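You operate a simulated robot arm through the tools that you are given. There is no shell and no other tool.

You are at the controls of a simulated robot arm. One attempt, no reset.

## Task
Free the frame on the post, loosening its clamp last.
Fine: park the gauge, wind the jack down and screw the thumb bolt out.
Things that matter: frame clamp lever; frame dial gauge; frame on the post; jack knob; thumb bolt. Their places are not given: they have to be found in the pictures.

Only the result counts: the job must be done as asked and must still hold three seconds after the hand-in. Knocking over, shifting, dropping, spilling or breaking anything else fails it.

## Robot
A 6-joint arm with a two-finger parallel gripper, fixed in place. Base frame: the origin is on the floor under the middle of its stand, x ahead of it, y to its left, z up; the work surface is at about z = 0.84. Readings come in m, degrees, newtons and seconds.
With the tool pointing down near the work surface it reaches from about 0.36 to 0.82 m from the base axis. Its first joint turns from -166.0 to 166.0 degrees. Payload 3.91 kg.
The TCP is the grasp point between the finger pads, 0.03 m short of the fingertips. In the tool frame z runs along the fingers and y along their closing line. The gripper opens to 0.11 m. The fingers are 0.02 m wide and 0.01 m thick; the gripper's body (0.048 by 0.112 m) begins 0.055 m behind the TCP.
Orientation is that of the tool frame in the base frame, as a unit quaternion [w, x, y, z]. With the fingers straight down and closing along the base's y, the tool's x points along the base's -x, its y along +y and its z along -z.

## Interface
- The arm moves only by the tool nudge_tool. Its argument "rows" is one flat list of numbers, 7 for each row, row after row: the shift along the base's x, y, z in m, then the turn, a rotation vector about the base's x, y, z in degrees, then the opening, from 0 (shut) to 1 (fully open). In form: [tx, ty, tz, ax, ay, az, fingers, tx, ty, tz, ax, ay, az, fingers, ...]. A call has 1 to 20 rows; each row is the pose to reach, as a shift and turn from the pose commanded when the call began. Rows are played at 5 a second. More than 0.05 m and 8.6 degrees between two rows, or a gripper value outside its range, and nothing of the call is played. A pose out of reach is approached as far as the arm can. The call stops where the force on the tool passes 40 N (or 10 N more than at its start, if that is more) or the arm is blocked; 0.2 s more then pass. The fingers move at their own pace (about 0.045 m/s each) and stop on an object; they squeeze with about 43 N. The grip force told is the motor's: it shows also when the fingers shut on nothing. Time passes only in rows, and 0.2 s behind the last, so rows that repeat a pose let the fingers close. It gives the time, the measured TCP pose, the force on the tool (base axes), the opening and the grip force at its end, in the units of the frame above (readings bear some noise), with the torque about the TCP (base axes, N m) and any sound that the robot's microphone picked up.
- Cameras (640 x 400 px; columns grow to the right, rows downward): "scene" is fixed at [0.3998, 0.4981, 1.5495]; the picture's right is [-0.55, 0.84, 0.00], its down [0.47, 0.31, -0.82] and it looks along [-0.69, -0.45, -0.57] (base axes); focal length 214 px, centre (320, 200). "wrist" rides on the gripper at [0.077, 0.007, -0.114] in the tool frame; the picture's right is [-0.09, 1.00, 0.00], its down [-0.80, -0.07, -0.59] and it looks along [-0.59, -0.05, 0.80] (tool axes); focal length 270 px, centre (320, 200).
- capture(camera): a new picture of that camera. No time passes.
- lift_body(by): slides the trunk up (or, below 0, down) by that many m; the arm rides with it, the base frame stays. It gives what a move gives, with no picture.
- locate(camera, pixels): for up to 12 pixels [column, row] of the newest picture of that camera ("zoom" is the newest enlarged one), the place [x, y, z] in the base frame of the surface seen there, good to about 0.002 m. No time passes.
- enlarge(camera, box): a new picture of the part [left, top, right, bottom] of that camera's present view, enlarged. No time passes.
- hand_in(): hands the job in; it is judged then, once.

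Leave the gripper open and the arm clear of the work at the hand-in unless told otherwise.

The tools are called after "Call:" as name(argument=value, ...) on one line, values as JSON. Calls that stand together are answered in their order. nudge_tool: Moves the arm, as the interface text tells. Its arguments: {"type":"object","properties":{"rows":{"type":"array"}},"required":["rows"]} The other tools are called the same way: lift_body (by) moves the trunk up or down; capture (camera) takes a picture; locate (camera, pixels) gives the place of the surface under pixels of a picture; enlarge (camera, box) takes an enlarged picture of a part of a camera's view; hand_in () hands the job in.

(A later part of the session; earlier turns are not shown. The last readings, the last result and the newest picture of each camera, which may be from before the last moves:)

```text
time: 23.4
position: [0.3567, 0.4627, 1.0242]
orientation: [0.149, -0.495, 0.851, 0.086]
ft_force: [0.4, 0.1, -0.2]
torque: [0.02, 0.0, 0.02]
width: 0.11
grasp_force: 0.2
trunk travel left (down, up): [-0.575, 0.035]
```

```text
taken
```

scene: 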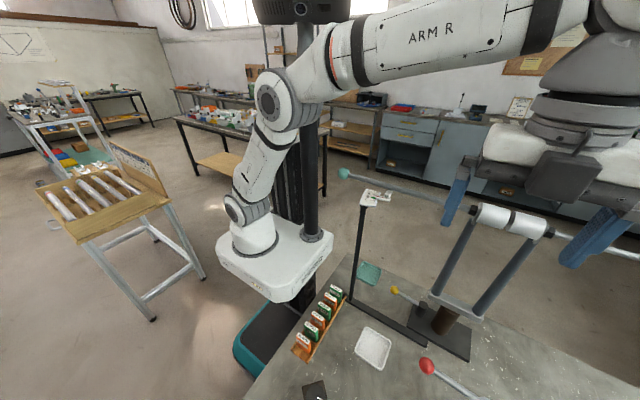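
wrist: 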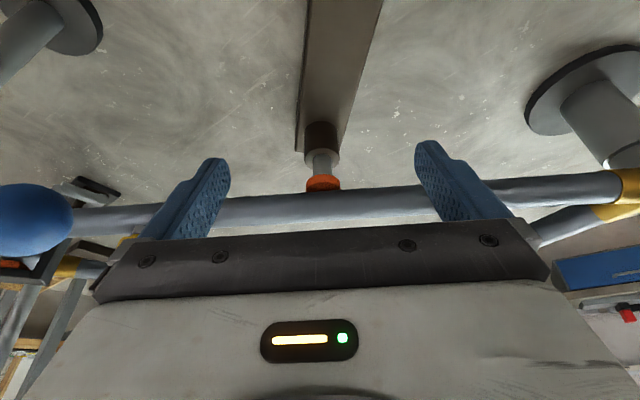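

The ram, orange pad and tube are now seen from the side at (323,170). I enlarge there.

Call:
enlarge(camera="wrist", box=[280, 115, 370, 225])

Call:
locate(camera="wrist", pixels=[[322, 135], [322, 155], [323, 165], [323, 178], [323, 183], [323, 187], [323, 192], [323, 200], [323, 210]])

```text
3.64 times, centred on (325, 170) of wrist
```

zoom: 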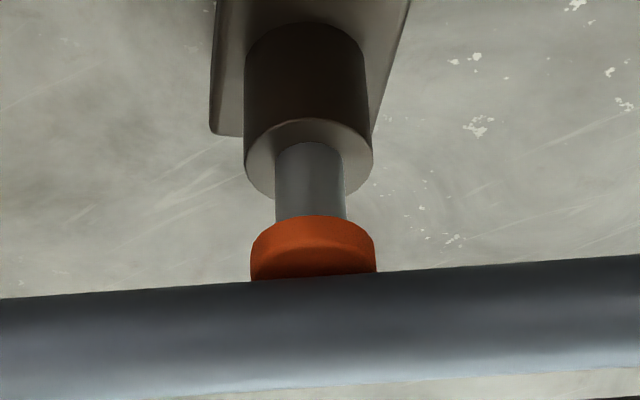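

```text
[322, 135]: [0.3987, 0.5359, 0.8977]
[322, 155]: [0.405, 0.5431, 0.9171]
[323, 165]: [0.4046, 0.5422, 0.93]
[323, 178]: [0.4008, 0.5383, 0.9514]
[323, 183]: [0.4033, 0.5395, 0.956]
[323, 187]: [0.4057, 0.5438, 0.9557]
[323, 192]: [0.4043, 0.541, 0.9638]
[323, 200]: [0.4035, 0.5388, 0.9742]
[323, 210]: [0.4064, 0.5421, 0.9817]
```

The pad's flat top sits at z≈0.956, right under the tube. This is my side-view baseline after 40°. I now go back to the knob with yaw -60° so there's a long counter-clockwise stroke available.

Call:
nudge_tool(rows=[-0.0077, -0.0053, 0.02, 0, 1.61, -7.9, 1, -0.0153, -0.0107, 0.04, 0, 3.21, -15.8, 1, -0.023, -0.016, 0.06, 0, 4.82, -23.7, 1, -0.0306, -0.0214, 0.08, 0, 6.43, -31.6, 1, -0.0383, -0.0268, 0.08, 0, 8.03, -39.5, 0.9, -0.0459, -0.0321, 0.08, 0, 9.64, -47.4, 0.8, -0.0536, -0.0375, 0.08, 0, 11.25, -55.3, 0.7, -0.0612, -0.0428, 0.08, 0, 12.85, -63.3, 0.7, -0.0689, -0.0482, 0.08, 0, 14.46, -71.2, 0.7, -0.0765, -0.0535, 0.08, 0, 16.07, -79.1, 0.7, -0.0765, -0.0535, 0.05, 0, 17.67, -87, 0.7, -0.0765, -0.0535, 0.02, 0, 19.28, -94.9, 0.7, -0.0765, -0.0535, -0.01, 0, 20.89, -102.8, 0.7, -0.0765, -0.0535, -0.04, 0, 22.49, -110.7, 0.7, -0.0765, -0.0535, -0.0655, 0, 24.1, -118.6, 0.7])

Call:
capture(camera="wrist")

```text
time: 26.6
position: [0.2796, 0.4102, 0.9592]
orientation: [-0.001, 0.499, 0.867, 0.0]
ft_force: [-0.2, 0.0, -0.7]
torque: [-0.02, 0.03, -0.01]
width: 0.077
grasp_force: 0.1
trunk travel left (down, up): [-0.575, 0.035]
```

```text
taken
```

wrist: 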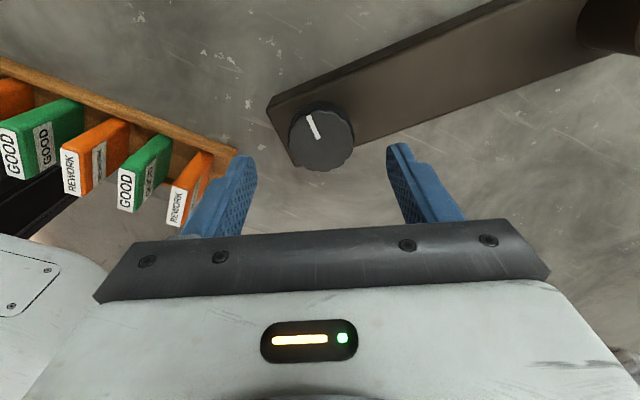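

The knob is centred at (322,135). The card rack appears near the left finger at (200,180), so I check its place and that of the knob before descending.

Call:
locate(camera="wrist", pixels=[[200, 170], [210, 155], [140, 170], [235, 150], [230, 155], [322, 140], [300, 140], [346, 140], [322, 115], [324, 165]])

```text
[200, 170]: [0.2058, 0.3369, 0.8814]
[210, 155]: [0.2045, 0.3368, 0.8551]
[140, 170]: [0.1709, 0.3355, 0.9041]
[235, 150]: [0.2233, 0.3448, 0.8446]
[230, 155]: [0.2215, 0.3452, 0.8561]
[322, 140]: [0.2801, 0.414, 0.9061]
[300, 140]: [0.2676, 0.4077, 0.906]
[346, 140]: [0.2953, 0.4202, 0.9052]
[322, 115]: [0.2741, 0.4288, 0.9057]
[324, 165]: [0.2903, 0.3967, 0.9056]
```

The rack end is at (0.223, 0.345) and its cards stay below z 0.91, so it's clear of the fingers. I descend to z≈0.911 and close on the knob.

Call:
nudge_tool(rows=[0, 0, -0.025, 0, 0, 0, 0.7, 0, 0, -0.049, 0, 0, 0, 0.7, 0, 0, -0.049, 0, 0, 0, 0.2, 0, 0, -0.049, 0, 0, 0, 0.2, 0, 0, -0.049, 0, 0, 0, 0.2])

```text
time: 27.8
position: [0.2796, 0.4095, 0.911]
orientation: [0.0, 0.498, 0.867, 0.002]
ft_force: [5.3, 1.8, 0.9]
torque: [0.09, -0.25, 0.02]
width: 0.0458
grasp_force: 40.4
trunk travel left (down, up): [-0.575, 0.035]
```

Good grip with only 5 N of side force. I turn counter-clockwise 120°.

Call:
nudge_tool(rows=[0, 0, 0, 0, 0, 8, 0.2, 0, 0, 0, 0, 0, 16, 0.2, 0, 0, 0, 0, 0, 24, 0.2, 0, 0, 0, 0, 0, 32, 0.2, 0, 0, 0, 0, 0, 40, 0.2, 0, 0, 0, 0, 0, 48, 0.2, 0, 0, 0, 0, 0, 56, 0.2, 0, 0, 0, 0, 0, 64, 0.2, 0, 0, 0, 0, 0, 72, 0.2, 0, 0, 0, 0, 0, 80, 0.2, 0, 0, 0, 0, 0, 88, 0.2, 0, 0, 0, 0, 0, 96, 0.2, 0, 0, 0, 0, 0, 104, 0.2, 0, 0, 0, 0, 0, 112, 0.2, 0, 0, 0, 0, 0, 120, 0.2])

Call:
capture(camera="wrist")

```text
time: 31.0
position: [0.281, 0.4093, 0.9116]
orientation: [0.0, -0.503, 0.864, 0.0]
ft_force: [8.6, 10.5, 18.7]
torque: [0.35, -0.19, 0.0]
width: 0.0454
grasp_force: 45.0
trunk travel left (down, up): [-0.575, 0.035]
```

```text
taken
```

wrist: 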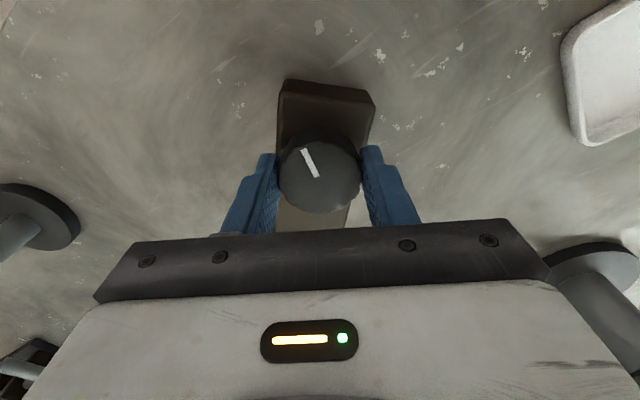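

The mark stayed fixed relative to the hand, so the knob turned the full 120°. I release, rise and go to the same side-view pose as before.

Call:
nudge_tool(rows=[0, 0, 0, 0, 0, 0, 0.7, 0, 0, 0, 0, 0, 0, 0.7, 0, 0, 0.04, 0, 0, 0, 0.7, 0, 0, 0.08, 0, 0, 0, 0.8, 0.025, 0.017, 0.12, 5, -2.9, 0, 0.9, 0.05, 0.035, 0.12, 10, -5.8, 0, 1, 0.0765, 0.0535, 0.1165, 15, -8.7, 0, 1, 0.0765, 0.0535, 0.1145, 17.3, -10, 0, 1, 0.0765, 0.0535, 0.1145, 17.3, -10, 0, 1])

Call:
enlarge(camera="wrist", box=[280, 115, 370, 225])

Call:
capture(camera="wrist")

Call:
locate(camera="wrist", pixels=[[322, 135], [322, 155], [323, 165], [323, 178], [323, 183], [323, 187], [323, 192], [323, 200], [323, 210]])

```text
refused: row 5 steps farther than a row can; nothing moved
```

```text
3.64 times, centred on (325, 170) of wrist
```

zoom: 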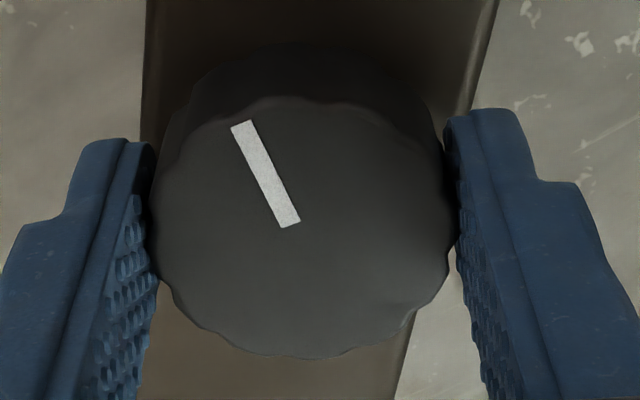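

```text
taken
```

wrist: 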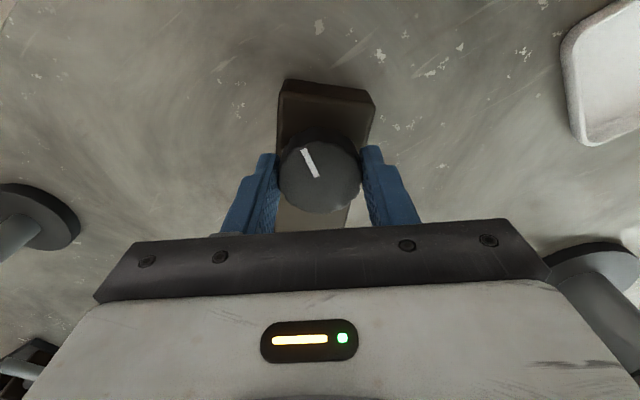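

```text
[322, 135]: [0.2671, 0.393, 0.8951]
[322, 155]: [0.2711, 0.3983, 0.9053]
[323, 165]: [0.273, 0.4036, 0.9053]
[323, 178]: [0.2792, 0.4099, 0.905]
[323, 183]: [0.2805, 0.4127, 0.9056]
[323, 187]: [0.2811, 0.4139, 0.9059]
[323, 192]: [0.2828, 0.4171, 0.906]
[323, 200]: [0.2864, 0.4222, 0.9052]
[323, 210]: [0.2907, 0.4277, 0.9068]
```

The call was refused because one row stepped farther than 0.05 m. I repeat with smaller steps.

Call:
nudge_tool(rows=[0, 0, 0, 0, 0, 0, 0.7, 0, 0, 0, 0, 0, 0, 0.7, 0, 0, 0.04, 0, 0, 0, 0.7, 0, 0, 0.08, 0, 0, 0, 0.8, 0.02, 0.014, 0.11, 4, -2.3, 0, 0.9, 0.045, 0.031, 0.12, 8, -4.6, 0, 1, 0.0675, 0.047, 0.12, 13, -7.5, 0, 1, 0.0765, 0.0535, 0.1145, 17.3, -10, 0, 1, 0.0765, 0.0535, 0.1145, 17.3, -10, 0, 1])

Call:
enlarge(camera="wrist", box=[280, 115, 370, 225])

Call:
capture(camera="wrist")

Call:
locate(camera="wrist", pixels=[[322, 135], [322, 155], [323, 165], [323, 178], [323, 183], [323, 187], [323, 192], [323, 200], [323, 210]])

```text
time: 33.0
position: [0.3562, 0.4638, 1.0248]
orientation: [0.15, -0.494, 0.852, 0.086]
ft_force: [-0.9, 0.2, 0.1]
torque: [0.01, 0.02, 0.0]
width: 0.1102
grasp_force: 0.2
trunk travel left (down, up): [-0.575, 0.035]
```

```text
3.64 times, centred on (325, 170) of wrist
```

zoom: 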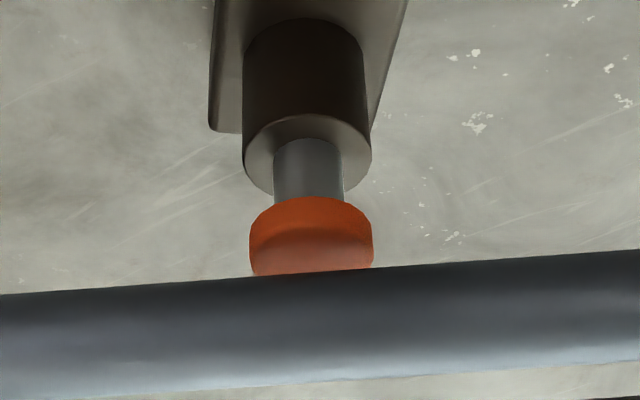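

```text
taken
```

wrist: 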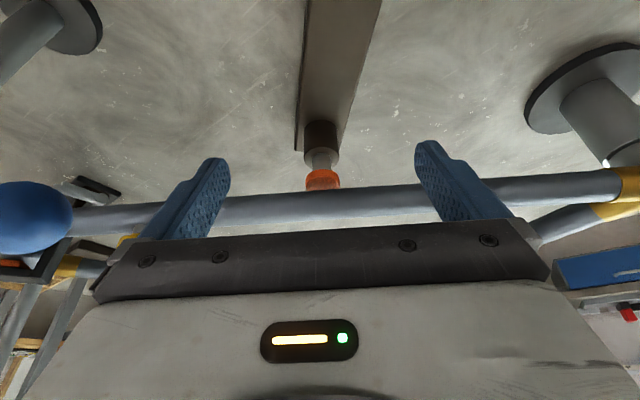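

```text
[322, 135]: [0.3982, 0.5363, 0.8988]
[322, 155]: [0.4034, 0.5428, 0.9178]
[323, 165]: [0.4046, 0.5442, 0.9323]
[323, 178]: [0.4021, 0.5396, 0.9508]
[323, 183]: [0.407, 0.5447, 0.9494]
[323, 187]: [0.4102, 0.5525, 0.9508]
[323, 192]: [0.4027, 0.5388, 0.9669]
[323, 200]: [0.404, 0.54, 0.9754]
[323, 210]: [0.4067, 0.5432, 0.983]
```

The pad sank from z≈0.956 to ≈0.950 and now shows a gap below the tube, so counter-clockwise winds the jack down. I go back above the knob to continue winding.

Call:
nudge_tool(rows=[-0.009, -0.0065, 0.0055, -4.3, 2.5, 0, 1, -0.0315, -0.0225, 0.0055, -9.3, 5.4, 0, 0.9, -0.0565, -0.0395, -0.0045, -13.3, 7.7, 0, 0.8, -0.0765, -0.0535, -0.0345, -17.3, 10, 0, 0.7, -0.0765, -0.0535, -0.0655, -17.3, 10, 0, 0.7])

Call:
nudge_tool(rows=[0, 0, 0, 0, 0, -8, 0.7, 0, 0, 0, 0, 0, -16, 0.7, 0, 0, 0, 0, 0, -24, 0.7, 0, 0, 0, 0, 0, -32, 0.7, 0, 0, 0, 0, 0, -40, 0.7, 0, 0, 0, 0, 0, -48, 0.7, 0, 0, 0, 0, 0, -56, 0.7, 0, 0, 0, 0, 0, -64, 0.7, 0, 0, 0, 0, 0, -72, 0.7, 0, 0, 0, 0, 0, -80, 0.7, 0, 0, 0, 0, 0, -88, 0.7, 0, 0, 0, 0, 0, -96, 0.7, 0, 0, 0, 0, 0, -104, 0.7, 0, 0, 0, 0, 0, -112, 0.7, 0, 0, 0, 0, 0, -120, 0.7, 0, 0, 0, 0, 0, -128, 0.7, 0, 0, 0, 0, 0, -136, 0.7])

Call:
capture(camera="wrist")

```text
time: 34.2
position: [0.279, 0.4084, 0.9592]
orientation: [-0.001, -0.502, 0.865, -0.001]
ft_force: [0.4, -0.4, -0.7]
torque: [-0.04, -0.04, -0.03]
width: 0.0769
grasp_force: 0.1
trunk travel left (down, up): [-0.575, 0.035]
```

```text
time: 37.8
position: [0.2808, 0.4095, 0.96]
orientation: [0.0, 0.615, 0.789, 0.0]
ft_force: [0.7, -0.1, -0.3]
torque: [-0.01, 0.04, 0.0]
width: 0.0772
grasp_force: 0.1
trunk travel left (down, up): [-0.575, 0.035]
```

```text
taken
```

wrist: 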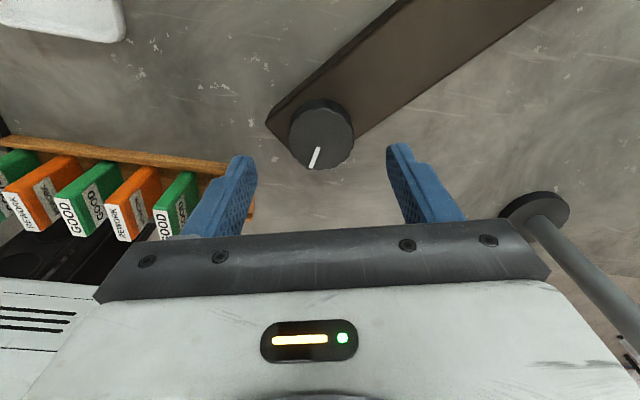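

Yaw is now -76° and the knob is centred at (321,135). I descend, close, and in the next call turn counter-clockwise 150°.

Call:
nudge_tool(rows=[0, 0, -0.025, 0, 0, 0, 0.7, 0, 0, -0.049, 0, 0, 0, 0.7, 0, 0, -0.049, 0, 0, 0, 0.2, 0, 0, -0.049, 0, 0, 0, 0.2, 0, 0, -0.049, 0, 0, 0, 0.2])

Call:
nudge_tool(rows=[0, 0, 0, 0, 0, 8, 0.2, 0, 0, 0, 0, 0, 16, 0.2, 0, 0, 0, 0, 0, 24, 0.2, 0, 0, 0, 0, 0, 32, 0.2, 0, 0, 0, 0, 0, 40, 0.2, 0, 0, 0, 0, 0, 48, 0.2, 0, 0, 0, 0, 0, 56, 0.2, 0, 0, 0, 0, 0, 64, 0.2, 0, 0, 0, 0, 0, 72, 0.2, 0, 0, 0, 0, 0, 80, 0.2, 0, 0, 0, 0, 0, 88, 0.2, 0, 0, 0, 0, 0, 96, 0.2, 0, 0, 0, 0, 0, 104, 0.2, 0, 0, 0, 0, 0, 112, 0.2, 0, 0, 0, 0, 0, 120, 0.2, 0, 0, 0, 0, 0, 128, 0.2, 0, 0, 0, 0, 0, 136, 0.2, 0, 0, 0, 0, 0, 144, 0.2, 0, 0, 0, 0, 0, 150, 0.2])

Call:
capture(camera="wrist")

```text
time: 39.0
position: [0.2803, 0.4089, 0.9119]
orientation: [-0.001, 0.615, 0.789, 0.001]
ft_force: [0.8, 0.8, 2.3]
torque: [-0.09, -0.07, -0.02]
width: 0.045
grasp_force: 40.2
trunk travel left (down, up): [-0.575, 0.035]
```

```text
time: 43.0
position: [0.2797, 0.4087, 0.91]
orientation: [-0.001, -0.603, 0.798, 0.001]
ft_force: [6.5, -5.8, -1.1]
torque: [-0.34, -0.18, -0.81]
width: 0.0455
grasp_force: 45.4
trunk travel left (down, up): [-0.575, 0.035]
```

```text
taken
```

wrist: 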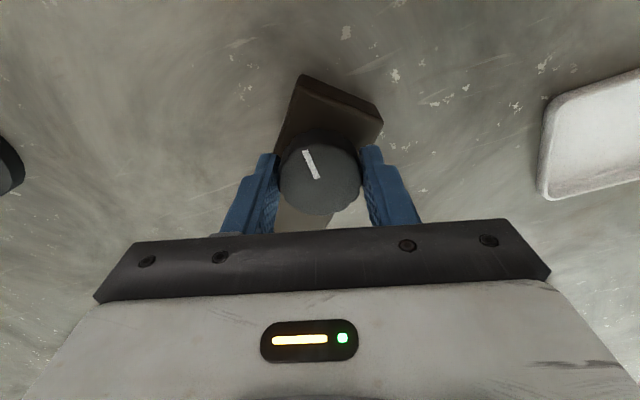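

The hand turned 150° but the mark slipped back about 130° relative to it, with -0.8 Nm torque: the knob hit its end stop after about 20° more (180° in total). I release, rise and check the pad from the side view.

Call:
nudge_tool(rows=[0, 0, 0, 0, 0, -4, 0.3, 0, 0, 0, 0, 0, -4, 0.7, 0, 0, 0, 0, 0, -4, 0.7, 0, 0, 0.04, 0, 0, -4, 0.7, 0, 0, 0.08, 0, 0, -10, 0.8, 0.02, 0.014, 0.11, 0, 0, -14, 0.9, 0.045, 0.031, 0.12, 0, 0, -14, 1, 0.0675, 0.047, 0.12, 0, 0, -14, 1, 0.0765, 0.0535, 0.1145, 0, 0, -14, 1])

Call:
nudge_tool(rows=[0, 0, 0, 6, -3.5, 0, 1, 0, 0, 0, 12, -7, 0, 1, 0, 0, 0, 17.3, -10, 0, 1, 0, 0, 0, 17.3, -10, 0, 1])

Call:
enlarge(camera="wrist", box=[280, 115, 370, 225])

Call:
capture(camera="wrist")

Call:
locate(camera="wrist", pixels=[[322, 135], [322, 155], [323, 165], [323, 178], [323, 183], [323, 187], [323, 192], [323, 200], [323, 210]])

```text
time: 45.0
position: [0.3557, 0.4629, 1.0247]
orientation: [-0.001, -0.502, 0.865, 0.0]
ft_force: [-0.1, 0.3, -0.7]
torque: [-0.01, -0.02, 0.0]
width: 0.11
grasp_force: 0.0
trunk travel left (down, up): [-0.575, 0.035]
```

```text
time: 46.0
position: [0.3552, 0.4636, 1.0254]
orientation: [0.149, -0.494, 0.852, 0.086]
ft_force: [-0.1, -0.4, 0.9]
torque: [0.01, 0.02, 0.0]
width: 0.11
grasp_force: 0.1
trunk travel left (down, up): [-0.575, 0.035]
```

```text
3.64 times, centred on (325, 170) of wrist
```

zoom: 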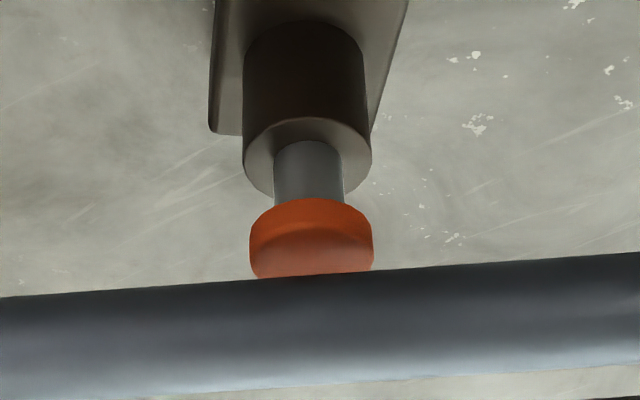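

```text
taken
```

wrist: 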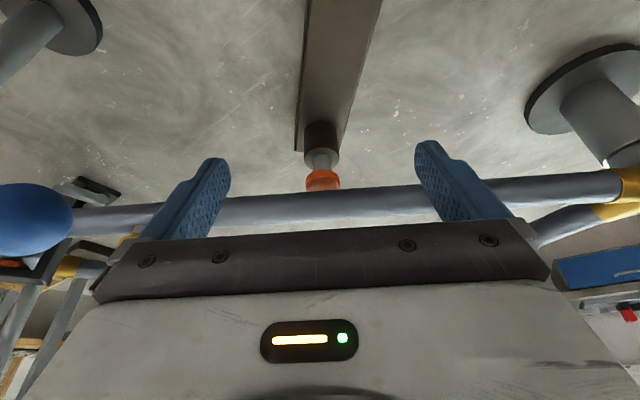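

```text
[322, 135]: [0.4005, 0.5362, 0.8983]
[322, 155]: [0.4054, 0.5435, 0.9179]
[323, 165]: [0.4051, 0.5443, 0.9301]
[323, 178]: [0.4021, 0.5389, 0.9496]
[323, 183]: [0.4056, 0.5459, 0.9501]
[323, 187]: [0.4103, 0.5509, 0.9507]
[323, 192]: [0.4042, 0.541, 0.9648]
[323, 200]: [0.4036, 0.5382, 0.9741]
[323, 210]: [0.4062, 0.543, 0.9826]
```

The pad is at z≈0.950, about 6 mm below the tube's underside, and the knob is at its stop, so the jack is down. Now to the thumb bolt: I rise, untilt and move above the yellow knob at (0.557, 0.463).

Call:
nudge_tool(rows=[0, 0, 0.03, -1.3, 2.26, -7.4, 1, 0, 0, 0.07, -2.6, 4.5, -14.8, 1, 0.01, 0, 0.11, -3.9, 6.8, -22.2, 1, 0.04, 0, 0.13, -5.2, 9.05, -29.6, 1, 0.075, 0, 0.13, -6.5, 11.3, -37, 1, 0.11, 0, 0.13, -7.8, 13.6, -44.5, 1, 0.145, 0, 0.13, -9.15, 15.8, -51.9, 1, 0.17, 0, 0.13, -10.46, 18.1, -59.3, 1])

Call:
capture(camera="wrist")

Call:
enlarge(camera="wrist", box=[260, 60, 420, 200])

```text
time: 47.8
position: [0.5278, 0.4633, 1.1545]
orientation: [-0.002, -0.002, 1.0, 0.0]
ft_force: [-0.5, -0.5, 0.0]
torque: [0.0, -0.03, -0.03]
width: 0.1101
grasp_force: 0.0
trunk travel left (down, up): [-0.575, 0.035]
```

```text
taken
```

wrist: 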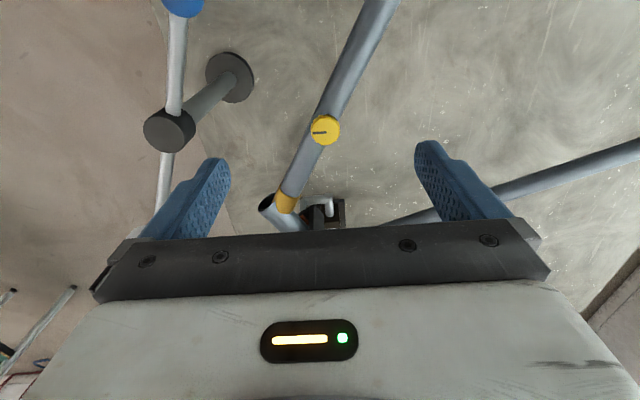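

```text
2.86 times, centred on (340, 130) of wrist
```

zoom: 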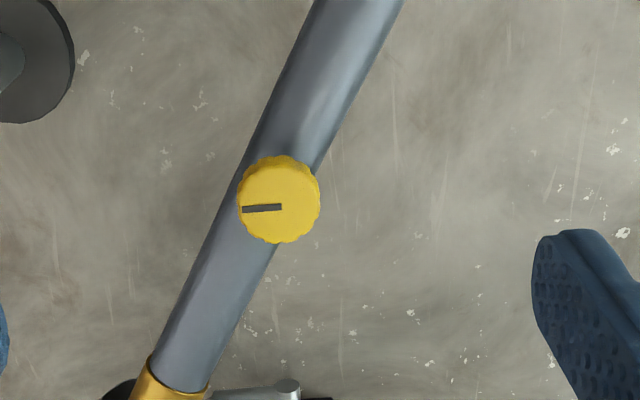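

The yellow thumb bolt is at (326,130), about 29 mm across, its mark pointing to -y. I locate its centre, rim and the tube on both sides.

Call:
locate(camera="wrist", pixels=[[326, 130], [314, 130], [338, 130], [326, 118], [326, 142], [309, 146], [340, 108], [345, 85], [300, 180], [325, 210], [268, 205], [290, 200]])

Call:
enlarge(camera="wrist", box=[240, 170, 360, 235])

```text
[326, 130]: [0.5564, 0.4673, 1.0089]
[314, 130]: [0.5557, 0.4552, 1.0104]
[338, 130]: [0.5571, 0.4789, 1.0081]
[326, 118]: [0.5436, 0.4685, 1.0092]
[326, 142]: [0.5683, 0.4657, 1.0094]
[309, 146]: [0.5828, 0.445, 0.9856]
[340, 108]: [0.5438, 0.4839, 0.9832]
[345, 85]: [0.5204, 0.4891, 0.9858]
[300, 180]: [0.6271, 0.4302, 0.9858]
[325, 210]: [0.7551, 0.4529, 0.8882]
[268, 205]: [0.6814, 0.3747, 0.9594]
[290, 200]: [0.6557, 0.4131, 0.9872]
```

```text
5.33 times, centred on (300, 202) of wrist
```

zoom: 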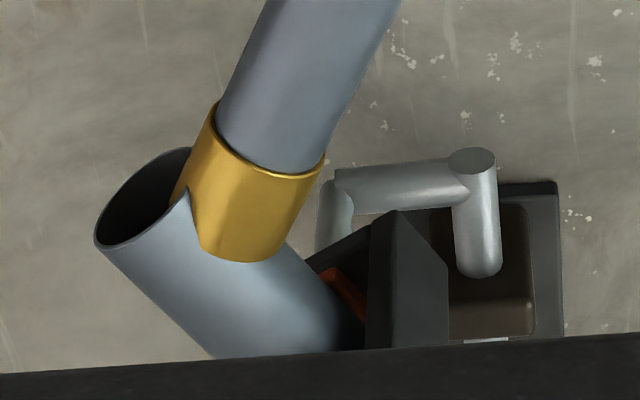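

Bolt centre ≈ (0.556, 0.467), knob top z 1.009, tube top z 0.985. I go above it at z≈1.07 with yaw -60° and a 66 mm opening, and check alignment.

Call:
nudge_tool(rows=[0.008, 0.001, -0.02, 0, 0, -8, 0.9, 0.016, 0.002, -0.04, 0, 0, -16, 0.8, 0.024, 0.003, -0.055, 0, 0, -24, 0.7, 0.029, 0.004, -0.065, 0, 0, -32, 0.6, 0.029, 0.004, -0.075, 0, 0, -40, 0.6, 0.029, 0.004, -0.085, 0, 0, -48, 0.6, 0.029, 0.004, -0.085, 0, 0, -56, 0.6, 0.029, 0.004, -0.085, 0, 0, -60, 0.6])

Call:
capture(camera="wrist")

Call:
enlarge(camera="wrist", box=[220, 80, 420, 240])

```text
time: 49.6
position: [0.5548, 0.4664, 1.0701]
orientation: [-0.001, 0.499, 0.867, 0.0]
ft_force: [0.8, 0.4, -0.5]
torque: [0.03, -0.05, -0.01]
width: 0.0663
grasp_force: 0.0
trunk travel left (down, up): [-0.575, 0.035]
```

```text
taken
```

wrist: 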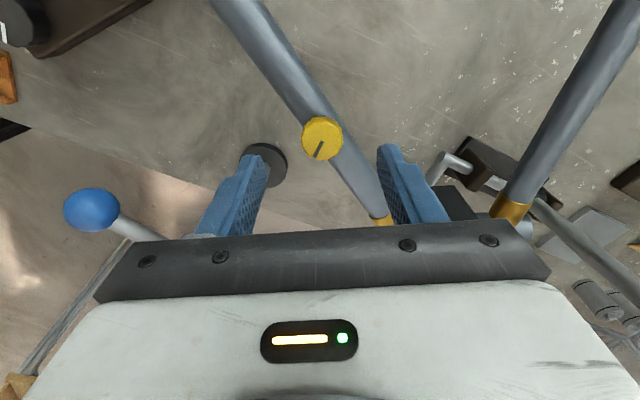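

```text
2.50 times, centred on (320, 160) of wrist
```

zoom: 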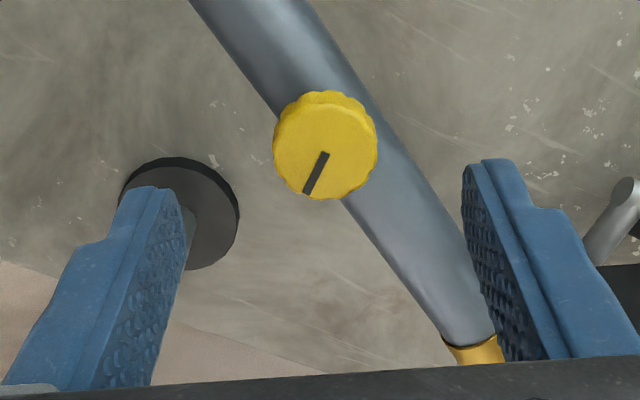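

The bolt is centred between the fingers at (322,139). I descend to z≈1.021 (tips 6 mm above the tube) and close on its head.

Call:
nudge_tool(rows=[0.001, 0.0005, -0.025, 0, 0, 0, 0.6, 0.001, 0.0005, -0.049, 0, 0, 0, 0.6, 0.001, 0.0005, -0.049, 0, 0, 0, 0.05, 0.001, 0.0005, -0.049, 0, 0, 0, 0.05, 0.001, 0.0005, -0.049, 0, 0, 0, 0.05, 0.001, 0.0005, -0.049, 0, 0, 0, 0.05])

Call:
enlarge(camera="wrist", box=[220, 80, 420, 240])

```text
time: 51.0
position: [0.5558, 0.4659, 1.022]
orientation: [0.0, 0.498, 0.867, 0.001]
ft_force: [1.4, 1.0, 0.6]
torque: [0.02, -0.05, 0.0]
width: 0.0286
grasp_force: 44.9
trunk travel left (down, up): [-0.575, 0.035]
```

```text
2.50 times, centred on (320, 160) of wrist
```

zoom: 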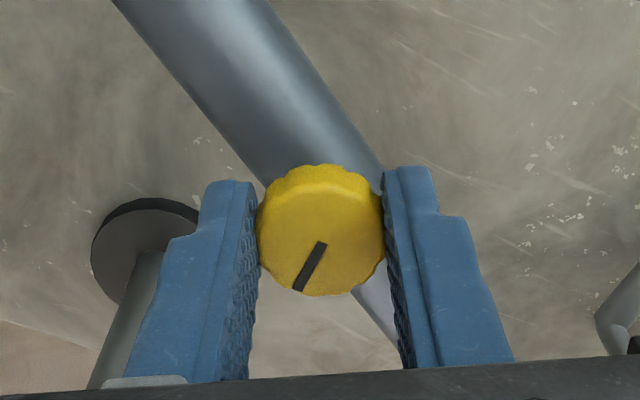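

The head is gripped (28.6 mm wide) with almost no side force. I turn counter-clockwise 40° first and look at the forces.

Call:
nudge_tool(rows=[0, 0, 0, 0, 0, 8, 0.05, 0, 0, 0, 0, 0, 16, 0.05, 0, 0, 0, 0, 0, 24, 0.05, 0, 0, 0, 0, 0, 32, 0.05, 0, 0, 0, 0, 0, 40, 0.05])

Call:
enlarge(camera="wrist", box=[220, 80, 420, 240])

```text
time: 52.2
position: [0.5558, 0.4655, 1.0214]
orientation: [0.0, 0.171, 0.985, -0.001]
ft_force: [-5.7, -9.6, 2.7]
torque: [-0.24, 0.06, -0.03]
width: 0.0284
grasp_force: 44.8
trunk travel left (down, up): [-0.575, 0.035]
```

```text
2.50 times, centred on (320, 160) of wrist
```

zoom: 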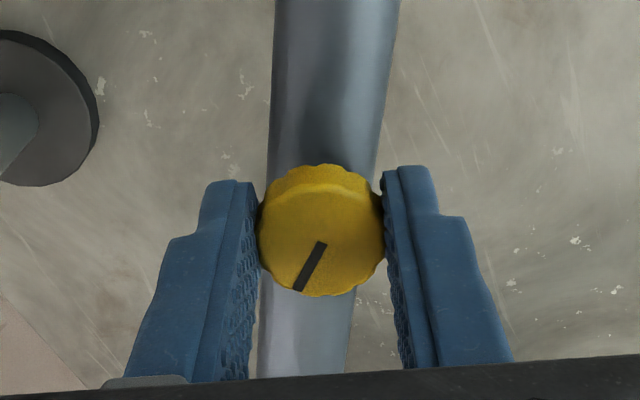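

The head turns with the hand (mark fixed relative to the fingers). I continue counter-clockwise another 88° and shift ~1.5 mm to relax the side force.

Call:
nudge_tool(rows=[-0.0003, -0.0012, 0, 0, 0, 8, 0.05, -0.0003, -0.0012, 0, 0, 0, 16, 0.05, -0.0003, -0.0012, 0, 0, 0, 24, 0.05, -0.0003, -0.0012, 0, 0, 0, 32, 0.05, -0.0003, -0.0012, 0, 0, 0, 40, 0.05, -0.0003, -0.0012, 0, 0, 0, 48, 0.05, -0.0003, -0.0012, 0, 0, 0, 56, 0.05, -0.0003, -0.0012, 0, 0, 0, 64, 0.05, -0.0003, -0.0012, 0, 0, 0, 72, 0.05, -0.0003, -0.0012, 0, 0, 0, 80, 0.05, -0.0003, -0.0012, 0, 0, 0, 88, 0.05])

Call:
enlarge(camera="wrist", box=[220, 80, 420, 240])

Call:
locate(camera="zoom", pixels=[[320, 230], [280, 240], [360, 230], [320, 290], [320, 215], [320, 130]])

```text
time: 54.6
position: [0.5565, 0.4638, 1.0225]
orientation: [0.0, -0.562, 0.827, 0.0]
ft_force: [1.5, -20.4, 3.7]
torque: [-0.92, 0.18, -0.01]
width: 0.0286
grasp_force: 44.5
trunk travel left (down, up): [-0.575, 0.035]
```

```text
2.50 times, centred on (320, 160) of wrist
```

zoom: 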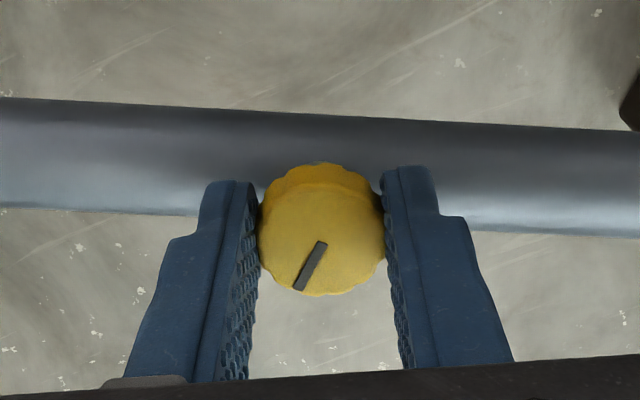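

```text
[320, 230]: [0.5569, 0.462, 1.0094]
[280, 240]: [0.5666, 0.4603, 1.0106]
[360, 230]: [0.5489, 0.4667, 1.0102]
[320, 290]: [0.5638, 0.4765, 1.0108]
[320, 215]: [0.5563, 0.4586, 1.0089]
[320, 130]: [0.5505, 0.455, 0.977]
```

Turned 128° in total with no slip; the head's top rose slightly (1.009 → 1.010). I open, shift 2.5 mm in -y to relieve the side force, and swing back 144° around the head for the next stroke.

Call:
nudge_tool(rows=[0, 0, 0, 0, 0, 0, 0.3, 0, -0.0025, 0, 0, 0, 0, 0.5, 0, -0.0025, 0.001, 0, 0, -8.5, 0.5, 0, -0.0025, 0.001, 0, 0, -17, 0.5, 0, -0.0025, 0.001, 0, 0, -25.5, 0.5, 0, -0.0025, 0.001, 0, 0, -34, 0.5, 0, -0.0025, 0.001, 0, 0, -42.5, 0.5, 0, -0.0025, 0.001, 0, 0, -51, 0.5, 0, -0.0025, 0.001, 0, 0, -59.5, 0.5, 0, -0.0025, 0.001, 0, 0, -68, 0.5, 0, -0.0025, 0.001, 0, 0, -76.5, 0.5, 0, -0.0025, 0.001, 0, 0, -85, 0.5, 0, -0.0025, 0.001, 0, 0, -93.5, 0.5, 0, -0.0025, 0.001, 0, 0, -102, 0.5, 0, -0.0025, 0.001, 0, 0, -110.5, 0.5, 0, -0.0025, 0.001, 0, 0, -119, 0.5, 0, -0.0025, 0.001, 0, 0, -127.5, 0.5, 0, -0.0025, 0.001, 0, 0, -136, 0.5, 0, -0.0025, 0.001, 0, 0, -144, 0.5, 0, -0.0025, 0.001, 0, 0, -144, 0.5])

Call:
enlarge(camera="wrist", box=[220, 80, 420, 240])

Call:
locate(camera="zoom", pixels=[[320, 230], [280, 240], [360, 230], [320, 280], [320, 205]])

```text
time: 58.8
position: [0.556, 0.4628, 1.022]
orientation: [-0.001, 0.614, 0.789, 0.0]
ft_force: [0.1, -0.1, -0.4]
torque: [0.03, 0.02, 0.03]
width: 0.0552
grasp_force: 0.1
trunk travel left (down, up): [-0.575, 0.035]
```

```text
2.50 times, centred on (320, 160) of wrist
```

zoom: 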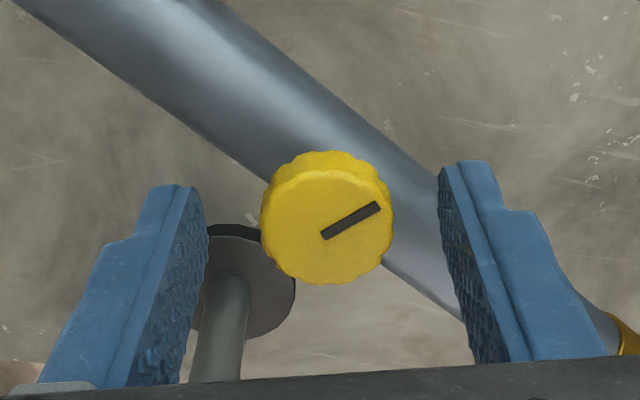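

```text
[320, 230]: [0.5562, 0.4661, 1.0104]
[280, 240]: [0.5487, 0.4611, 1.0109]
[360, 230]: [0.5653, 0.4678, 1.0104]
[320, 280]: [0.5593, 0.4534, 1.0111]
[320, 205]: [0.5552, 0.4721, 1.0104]
```

The head is inside the open fingers, top at z≈1.0105. I close and turn counter-clockwise another 144°.

Call:
nudge_tool(rows=[0.0005, 0.001, 0, 0, 0, 0, 0.05, 0.0005, 0.001, 0, 0, 0, 0, 0.05, 0.0005, 0.001, 0, 0, 0, 0, 0.05, 0.0005, 0.001, 0.0001, 0, 0, 8.5, 0.05, 0.0005, 0.001, 0.0002, 0, 0, 17, 0.05, 0.0005, 0.001, 0.0003, 0, 0, 25.5, 0.05, 0.0005, 0.001, 0.0004, 0, 0, 34, 0.05, 0.0005, 0.001, 0.0005, 0, 0, 42.5, 0.05, 0.0005, 0.001, 0.0006, 0, 0, 51, 0.05, 0.0005, 0.001, 0.0007, 0, 0, 59.5, 0.05, 0.0005, 0.001, 0.0008, 0, 0, 68, 0.05, 0.0005, 0.001, 0.0009, 0, 0, 76.5, 0.05, 0.0005, 0.001, 0.001, 0, 0, 85, 0.05, 0.0005, 0.001, 0.0011, 0, 0, 93.5, 0.05, 0.0005, 0.001, 0.0012, 0, 0, 102, 0.05, 0.0005, 0.001, 0.0013, 0, 0, 110.5, 0.05, 0.0005, 0.001, 0.0014, 0, 0, 119, 0.05, 0.0005, 0.001, 0.0015, 0, 0, 127.5, 0.05, 0.0005, 0.001, 0.0016, 0, 0, 136, 0.05, 0.0005, 0.001, 0.0016, 0, 0, 144, 0.05])

Call:
enlarge(camera="wrist", box=[220, 80, 420, 240])

Call:
locate(camera="zoom", pixels=[[320, 230], [280, 240], [360, 230], [320, 280], [320, 205]])

```text
time: 63.0
position: [0.5579, 0.4657, 1.0225]
orientation: [-0.001, -0.562, 0.827, 0.0]
ft_force: [11.0, 5.9, 1.8]
torque: [-0.08, -0.1, 0.0]
width: 0.0286
grasp_force: 45.1
trunk travel left (down, up): [-0.575, 0.035]
```

```text
2.50 times, centred on (320, 160) of wrist
```

zoom: 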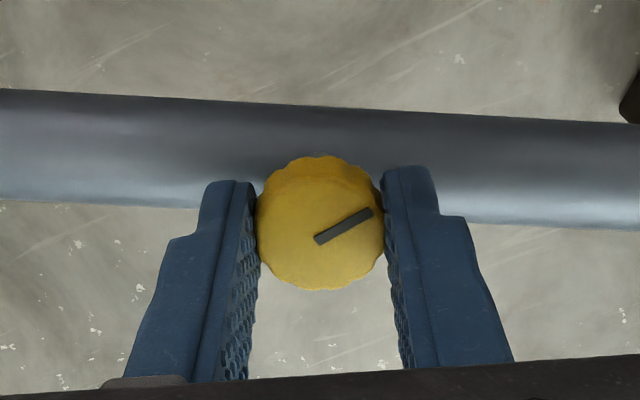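

```text
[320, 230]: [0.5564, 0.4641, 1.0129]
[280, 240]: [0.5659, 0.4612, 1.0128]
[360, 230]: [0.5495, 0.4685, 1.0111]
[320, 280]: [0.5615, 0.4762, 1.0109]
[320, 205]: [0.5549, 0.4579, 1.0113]
```

272° done without slip, head top at ≈1.012, so it climbs slowly. I open, swing back 144° and take another stroke.

Call:
nudge_tool(rows=[0, 0, 0, 0, 0, 0, 0.3, 0.001, 0.0007, 0, 0, 0, 0, 0.5, 0.001, 0.0007, 0.001, 0, 0, -8.5, 0.5, 0.001, 0.0007, 0.001, 0, 0, -17, 0.5, 0.001, 0.0007, 0.001, 0, 0, -25.5, 0.5, 0.001, 0.0007, 0.001, 0, 0, -34, 0.5, 0.001, 0.0007, 0.001, 0, 0, -42.5, 0.5, 0.001, 0.0007, 0.001, 0, 0, -51, 0.5, 0.001, 0.0007, 0.001, 0, 0, -59.5, 0.5, 0.001, 0.0007, 0.001, 0, 0, -68, 0.5, 0.001, 0.0007, 0.001, 0, 0, -76.5, 0.5, 0.001, 0.0007, 0.001, 0, 0, -85, 0.5, 0.001, 0.0007, 0.001, 0, 0, -93.5, 0.5, 0.001, 0.0007, 0.001, 0, 0, -102, 0.5, 0.001, 0.0007, 0.001, 0, 0, -110.5, 0.5, 0.001, 0.0007, 0.001, 0, 0, -119, 0.5, 0.001, 0.0007, 0.001, 0, 0, -127.5, 0.5, 0.001, 0.0007, 0.001, 0, 0, -136, 0.5, 0.001, 0.0007, 0.001, 0, 0, -144, 0.5, 0.001, 0.0007, 0.001, 0, 0, -144, 0.5])

Call:
nudge_tool(rows=[0, 0, 0, 0, 0, 0, 0.05, 0, 0, 0, 0, 0, 0, 0.05, 0, 0, 0, 0, 0, 0, 0.05, 0, 0, 0.0001, 0, 0, 8.5, 0.05, 0, 0, 0.0002, 0, 0, 17, 0.05, 0, 0, 0.0003, 0, 0, 25.5, 0.05, 0, 0, 0.0004, 0, 0, 34, 0.05, 0, 0, 0.0005, 0, 0, 42.5, 0.05, 0, 0, 0.0006, 0, 0, 51, 0.05, 0, 0, 0.0007, 0, 0, 59.5, 0.05, 0, 0, 0.0008, 0, 0, 68, 0.05, 0, 0, 0.0009, 0, 0, 76.5, 0.05, 0, 0, 0.001, 0, 0, 85, 0.05, 0, 0, 0.0011, 0, 0, 93.5, 0.05, 0, 0, 0.0012, 0, 0, 102, 0.05, 0, 0, 0.0013, 0, 0, 110.5, 0.05, 0, 0, 0.0014, 0, 0, 119, 0.05, 0, 0, 0.0015, 0, 0, 127.5, 0.05, 0, 0, 0.0016, 0, 0, 136, 0.05, 0, 0, 0.0016, 0, 0, 144, 0.05])

Call:
enlarge(camera="wrist", box=[220, 80, 420, 240])

Call:
locate(camera="zoom", pixels=[[320, 230], [280, 240], [360, 230], [320, 280], [320, 205]])

```text
time: 67.2
position: [0.5575, 0.465, 1.0251]
orientation: [0.0, 0.614, 0.789, 0.0]
ft_force: [-0.6, 0.4, 1.2]
torque: [0.04, 0.01, 0.01]
width: 0.0551
grasp_force: 0.0
trunk travel left (down, up): [-0.575, 0.035]
```

```text
time: 71.4
position: [0.5575, 0.4644, 1.0257]
orientation: [-0.001, -0.562, 0.827, 0.0]
ft_force: [-4.4, -4.0, -4.5]
torque: [-0.38, 0.26, 0.01]
width: 0.0284
grasp_force: 44.2
trunk travel left (down, up): [-0.575, 0.035]
```

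```text
2.50 times, centred on (320, 160) of wrist
```

zoom: 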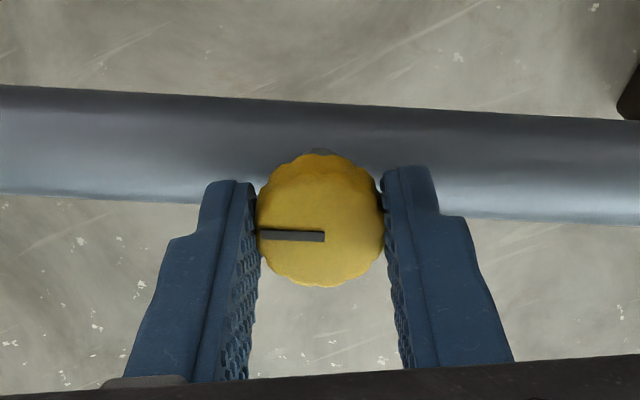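

```text
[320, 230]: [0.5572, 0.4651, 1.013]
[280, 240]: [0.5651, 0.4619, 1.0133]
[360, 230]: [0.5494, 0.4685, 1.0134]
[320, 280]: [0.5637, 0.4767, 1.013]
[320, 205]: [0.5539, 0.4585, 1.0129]
```

416° in total, no slip, head top at 1.013 and a bit of the shank now shows. The climb is about 3 mm per turn. I continue with the same cycle.

Call:
nudge_tool(rows=[0, 0, 0, 0, 0, 0, 0.3, -0.0005, -0.0003, 0, 0, 0, 0, 0.5, -0.0005, -0.0003, 0, 0, 0, -8.5, 0.5, -0.0005, -0.0003, 0, 0, 0, -17, 0.5, -0.0005, -0.0003, 0, 0, 0, -25.5, 0.5, -0.0005, -0.0003, 0, 0, 0, -34, 0.5, -0.0005, -0.0003, 0, 0, 0, -42.5, 0.5, -0.0005, -0.0003, 0, 0, 0, -51, 0.5, -0.0005, -0.0003, 0, 0, 0, -59.5, 0.5, -0.0005, -0.0003, 0, 0, 0, -68, 0.5, -0.0005, -0.0003, 0, 0, 0, -76.5, 0.5, -0.0005, -0.0003, 0, 0, 0, -85, 0.5, -0.0005, -0.0003, 0, 0, 0, -93.5, 0.5, -0.0005, -0.0003, 0, 0, 0, -102, 0.5, -0.0005, -0.0003, 0, 0, 0, -110.5, 0.5, -0.0005, -0.0003, 0, 0, 0, -119, 0.5, -0.0005, -0.0003, 0, 0, 0, -127.5, 0.5, -0.0005, -0.0003, 0, 0, 0, -136, 0.5, -0.0005, -0.0003, 0, 0, 0, -144, 0.5, -0.0005, -0.0003, 0, 0, 0, -144, 0.5])

Call:
nudge_tool(rows=[0, 0, 0, 0, 0, 0, 0.05, 0, 0, 0, 0, 0, 0, 0.05, 0, 0, 0, 0, 0, 0, 0.05, 0, 0, 0.0001, 0, 0, 8.5, 0.05, 0, 0, 0.0001, 0, 0, 17, 0.05, 0, 0, 0.0002, 0, 0, 25.5, 0.05, 0, 0, 0.0003, 0, 0, 34, 0.05, 0, 0, 0.0004, 0, 0, 42.5, 0.05, 0, 0, 0.0004, 0, 0, 51, 0.05, 0, 0, 0.0005, 0, 0, 59.5, 0.05, 0, 0, 0.0006, 0, 0, 68, 0.05, 0, 0, 0.0006, 0, 0, 76.5, 0.05, 0, 0, 0.0007, 0, 0, 85, 0.05, 0, 0, 0.0008, 0, 0, 93.5, 0.05, 0, 0, 0.0009, 0, 0, 102, 0.05, 0, 0, 0.0009, 0, 0, 110.5, 0.05, 0, 0, 0.001, 0, 0, 119, 0.05, 0, 0, 0.0011, 0, 0, 127.5, 0.05, 0, 0, 0.0011, 0, 0, 136, 0.05, 0, 0, 0.0012, 0, 0, 144, 0.05])

Call:
enlarge(camera="wrist", box=[220, 80, 420, 240])

Call:
locate(camera="zoom", pixels=[[320, 230], [280, 240], [360, 230], [320, 275], [320, 205]])

```text
time: 75.6
position: [0.5577, 0.4648, 1.0263]
orientation: [-0.001, 0.614, 0.789, 0.001]
ft_force: [-0.4, -1.2, 0.6]
torque: [0.0, -0.02, -0.02]
width: 0.0548
grasp_force: 0.1
trunk travel left (down, up): [-0.575, 0.035]
```

```text
time: 79.8
position: [0.5568, 0.4643, 1.028]
orientation: [-0.002, -0.562, 0.827, 0.001]
ft_force: [3.1, -3.5, 0.5]
torque: [-0.07, -0.07, -0.59]
width: 0.0285
grasp_force: 45.1
trunk travel left (down, up): [-0.575, 0.035]
```

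```text
2.50 times, centred on (320, 160) of wrist
```

zoom: 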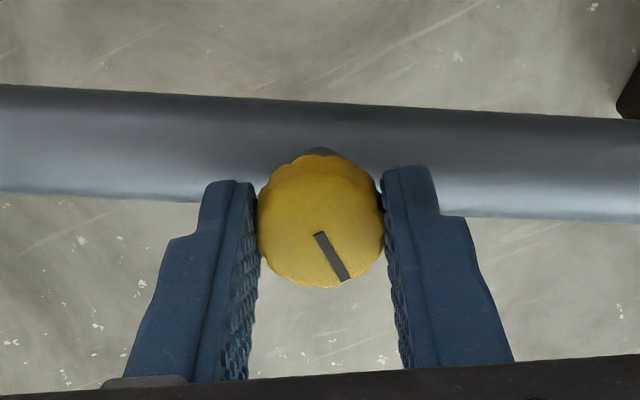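

```text
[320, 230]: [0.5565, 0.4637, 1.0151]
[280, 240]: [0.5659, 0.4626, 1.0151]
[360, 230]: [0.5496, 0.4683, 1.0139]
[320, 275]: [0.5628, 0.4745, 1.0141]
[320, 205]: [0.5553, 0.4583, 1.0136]
```

The hand slipped ~18° at the end with -0.6 Nm torque: the bolt reached its stop at about 540° (head top at ≈1.0145, shank exposed). It is screwed out. I open, rise straight up to z≈1.2 and look at it from above.

Call:
nudge_tool(rows=[0, 0, 0, 0, 0, 0, 0.3, 0, 0, 0, 0, 0, 0, 0.6, 0, 0, 0.03, 0, 0, 0, 0.7, 0, 0, 0.07, 0, 0, 0, 1, -0.01, 0, 0.11, 0, 0, 0, 1, -0.03, -0.02, 0.14, 0, 0, 0, 1, -0.03, -0.03, 0.14, 0, 0, 0, 1])

Call:
capture(camera="wrist")

Call:
enlarge(camera="wrist", box=[240, 80, 440, 220])

```text
time: 81.4
position: [0.5282, 0.4352, 1.1677]
orientation: [-0.001, -0.562, 0.827, 0.0]
ft_force: [0.2, 0.6, -0.2]
torque: [0.02, -0.01, 0.01]
width: 0.1098
grasp_force: 0.1
trunk travel left (down, up): [-0.575, 0.035]
```

```text
taken
```

wrist: 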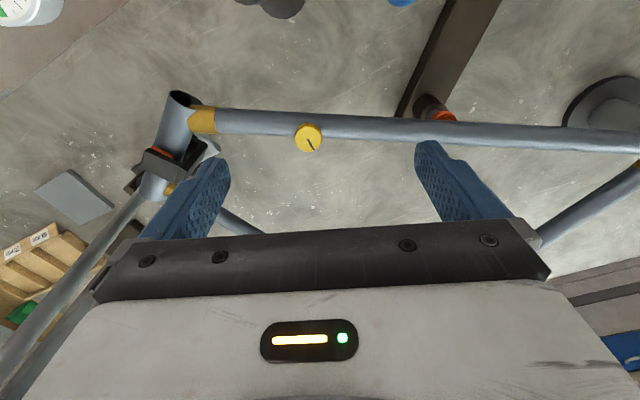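

```text
2.86 times, centred on (340, 150) of wrist
```

zoom: 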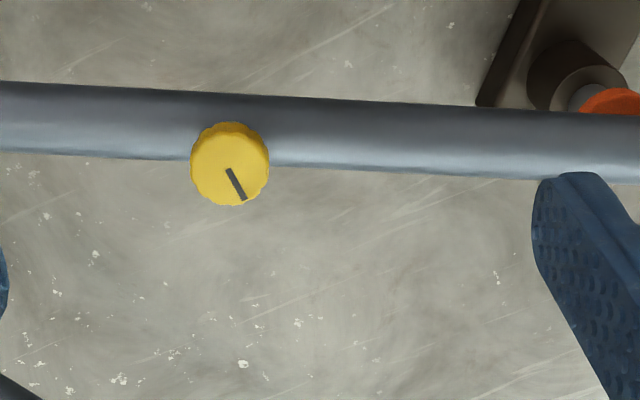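

The bolt head stands clear above the tube. I also check the bracket near the head tube at (165,155), to understand what supports the frame there before I loosen the clamp.

Call:
enlarge(camera="wrist", box=[110, 80, 240, 210])

Call:
locate(camera="zoom", pixels=[[300, 160], [290, 230], [270, 255], [340, 240], [210, 270], [240, 330], [330, 290], [360, 190], [150, 370], [310, 45]])

```text
3.08 times, centred on (175, 145) of wrist
```

zoom: 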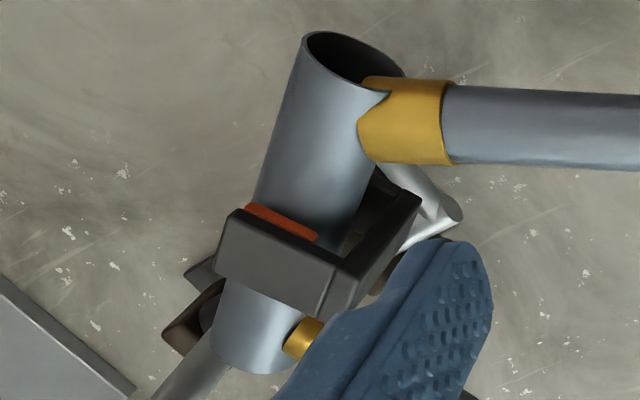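

```text
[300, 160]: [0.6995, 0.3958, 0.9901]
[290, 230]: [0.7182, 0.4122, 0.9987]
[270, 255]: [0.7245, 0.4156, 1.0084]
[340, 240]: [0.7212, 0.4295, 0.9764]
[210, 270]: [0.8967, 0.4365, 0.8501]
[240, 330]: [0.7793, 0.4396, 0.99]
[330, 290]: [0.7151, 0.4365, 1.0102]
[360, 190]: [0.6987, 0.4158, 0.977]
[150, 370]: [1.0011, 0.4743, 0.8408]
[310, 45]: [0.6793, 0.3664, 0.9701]
```

The head tube sits in a padded black holder on its own stand, which isn't on my list, so I leave it alone. Now I travel at z≈1.25 to the clamp lever, stopping at about (0.15, 0.53) with yaw +90°.

Call:
nudge_tool(rows=[-0.03, 0.005, 0.03, 0, 0, 2, 1, -0.07, 0.015, 0.05, 0, 0, 4, 1, -0.11, 0.025, 0.07, 0, 0, 6, 1, -0.15, 0.035, 0.08, 0, 0, 8, 1, -0.19, 0.045, 0.08, 0, 0, 10, 1, -0.23, 0.055, 0.08, 0, 0, 12, 1, -0.27, 0.065, 0.08, 0, 0, 14, 1, -0.31, 0.075, 0.08, 0, 0, 16, 1, -0.35, 0.085, 0.08, 0, 0, 19, 1, -0.38, 0.095, 0.08, 0, 0, 22, 1])

Call:
capture(camera="wrist")

Call:
capture(camera="scene")

```text
time: 83.6
position: [0.1461, 0.5297, 1.2482]
orientation: [0.001, 0.709, -0.705, 0.001]
ft_force: [-0.4, -0.5, 0.2]
torque: [0.04, -0.02, 0.01]
width: 0.1099
grasp_force: 0.0
trunk travel left (down, up): [-0.575, 0.035]
```

```text
taken
```

wrist: 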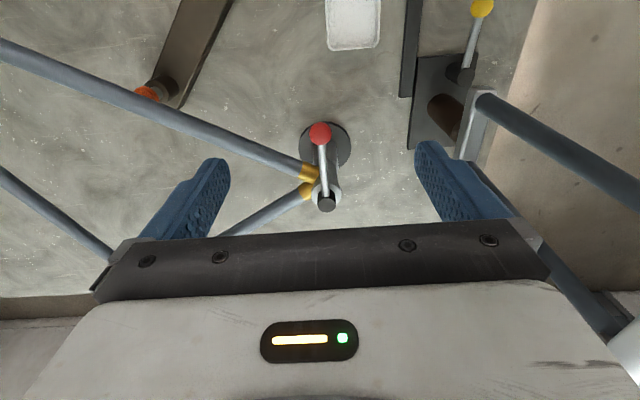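

```text
taken
```

scene: 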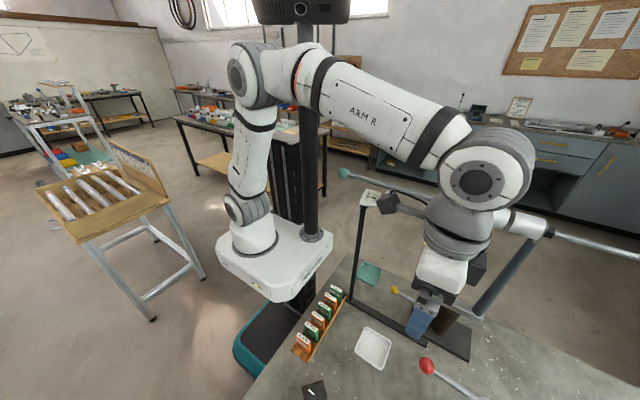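

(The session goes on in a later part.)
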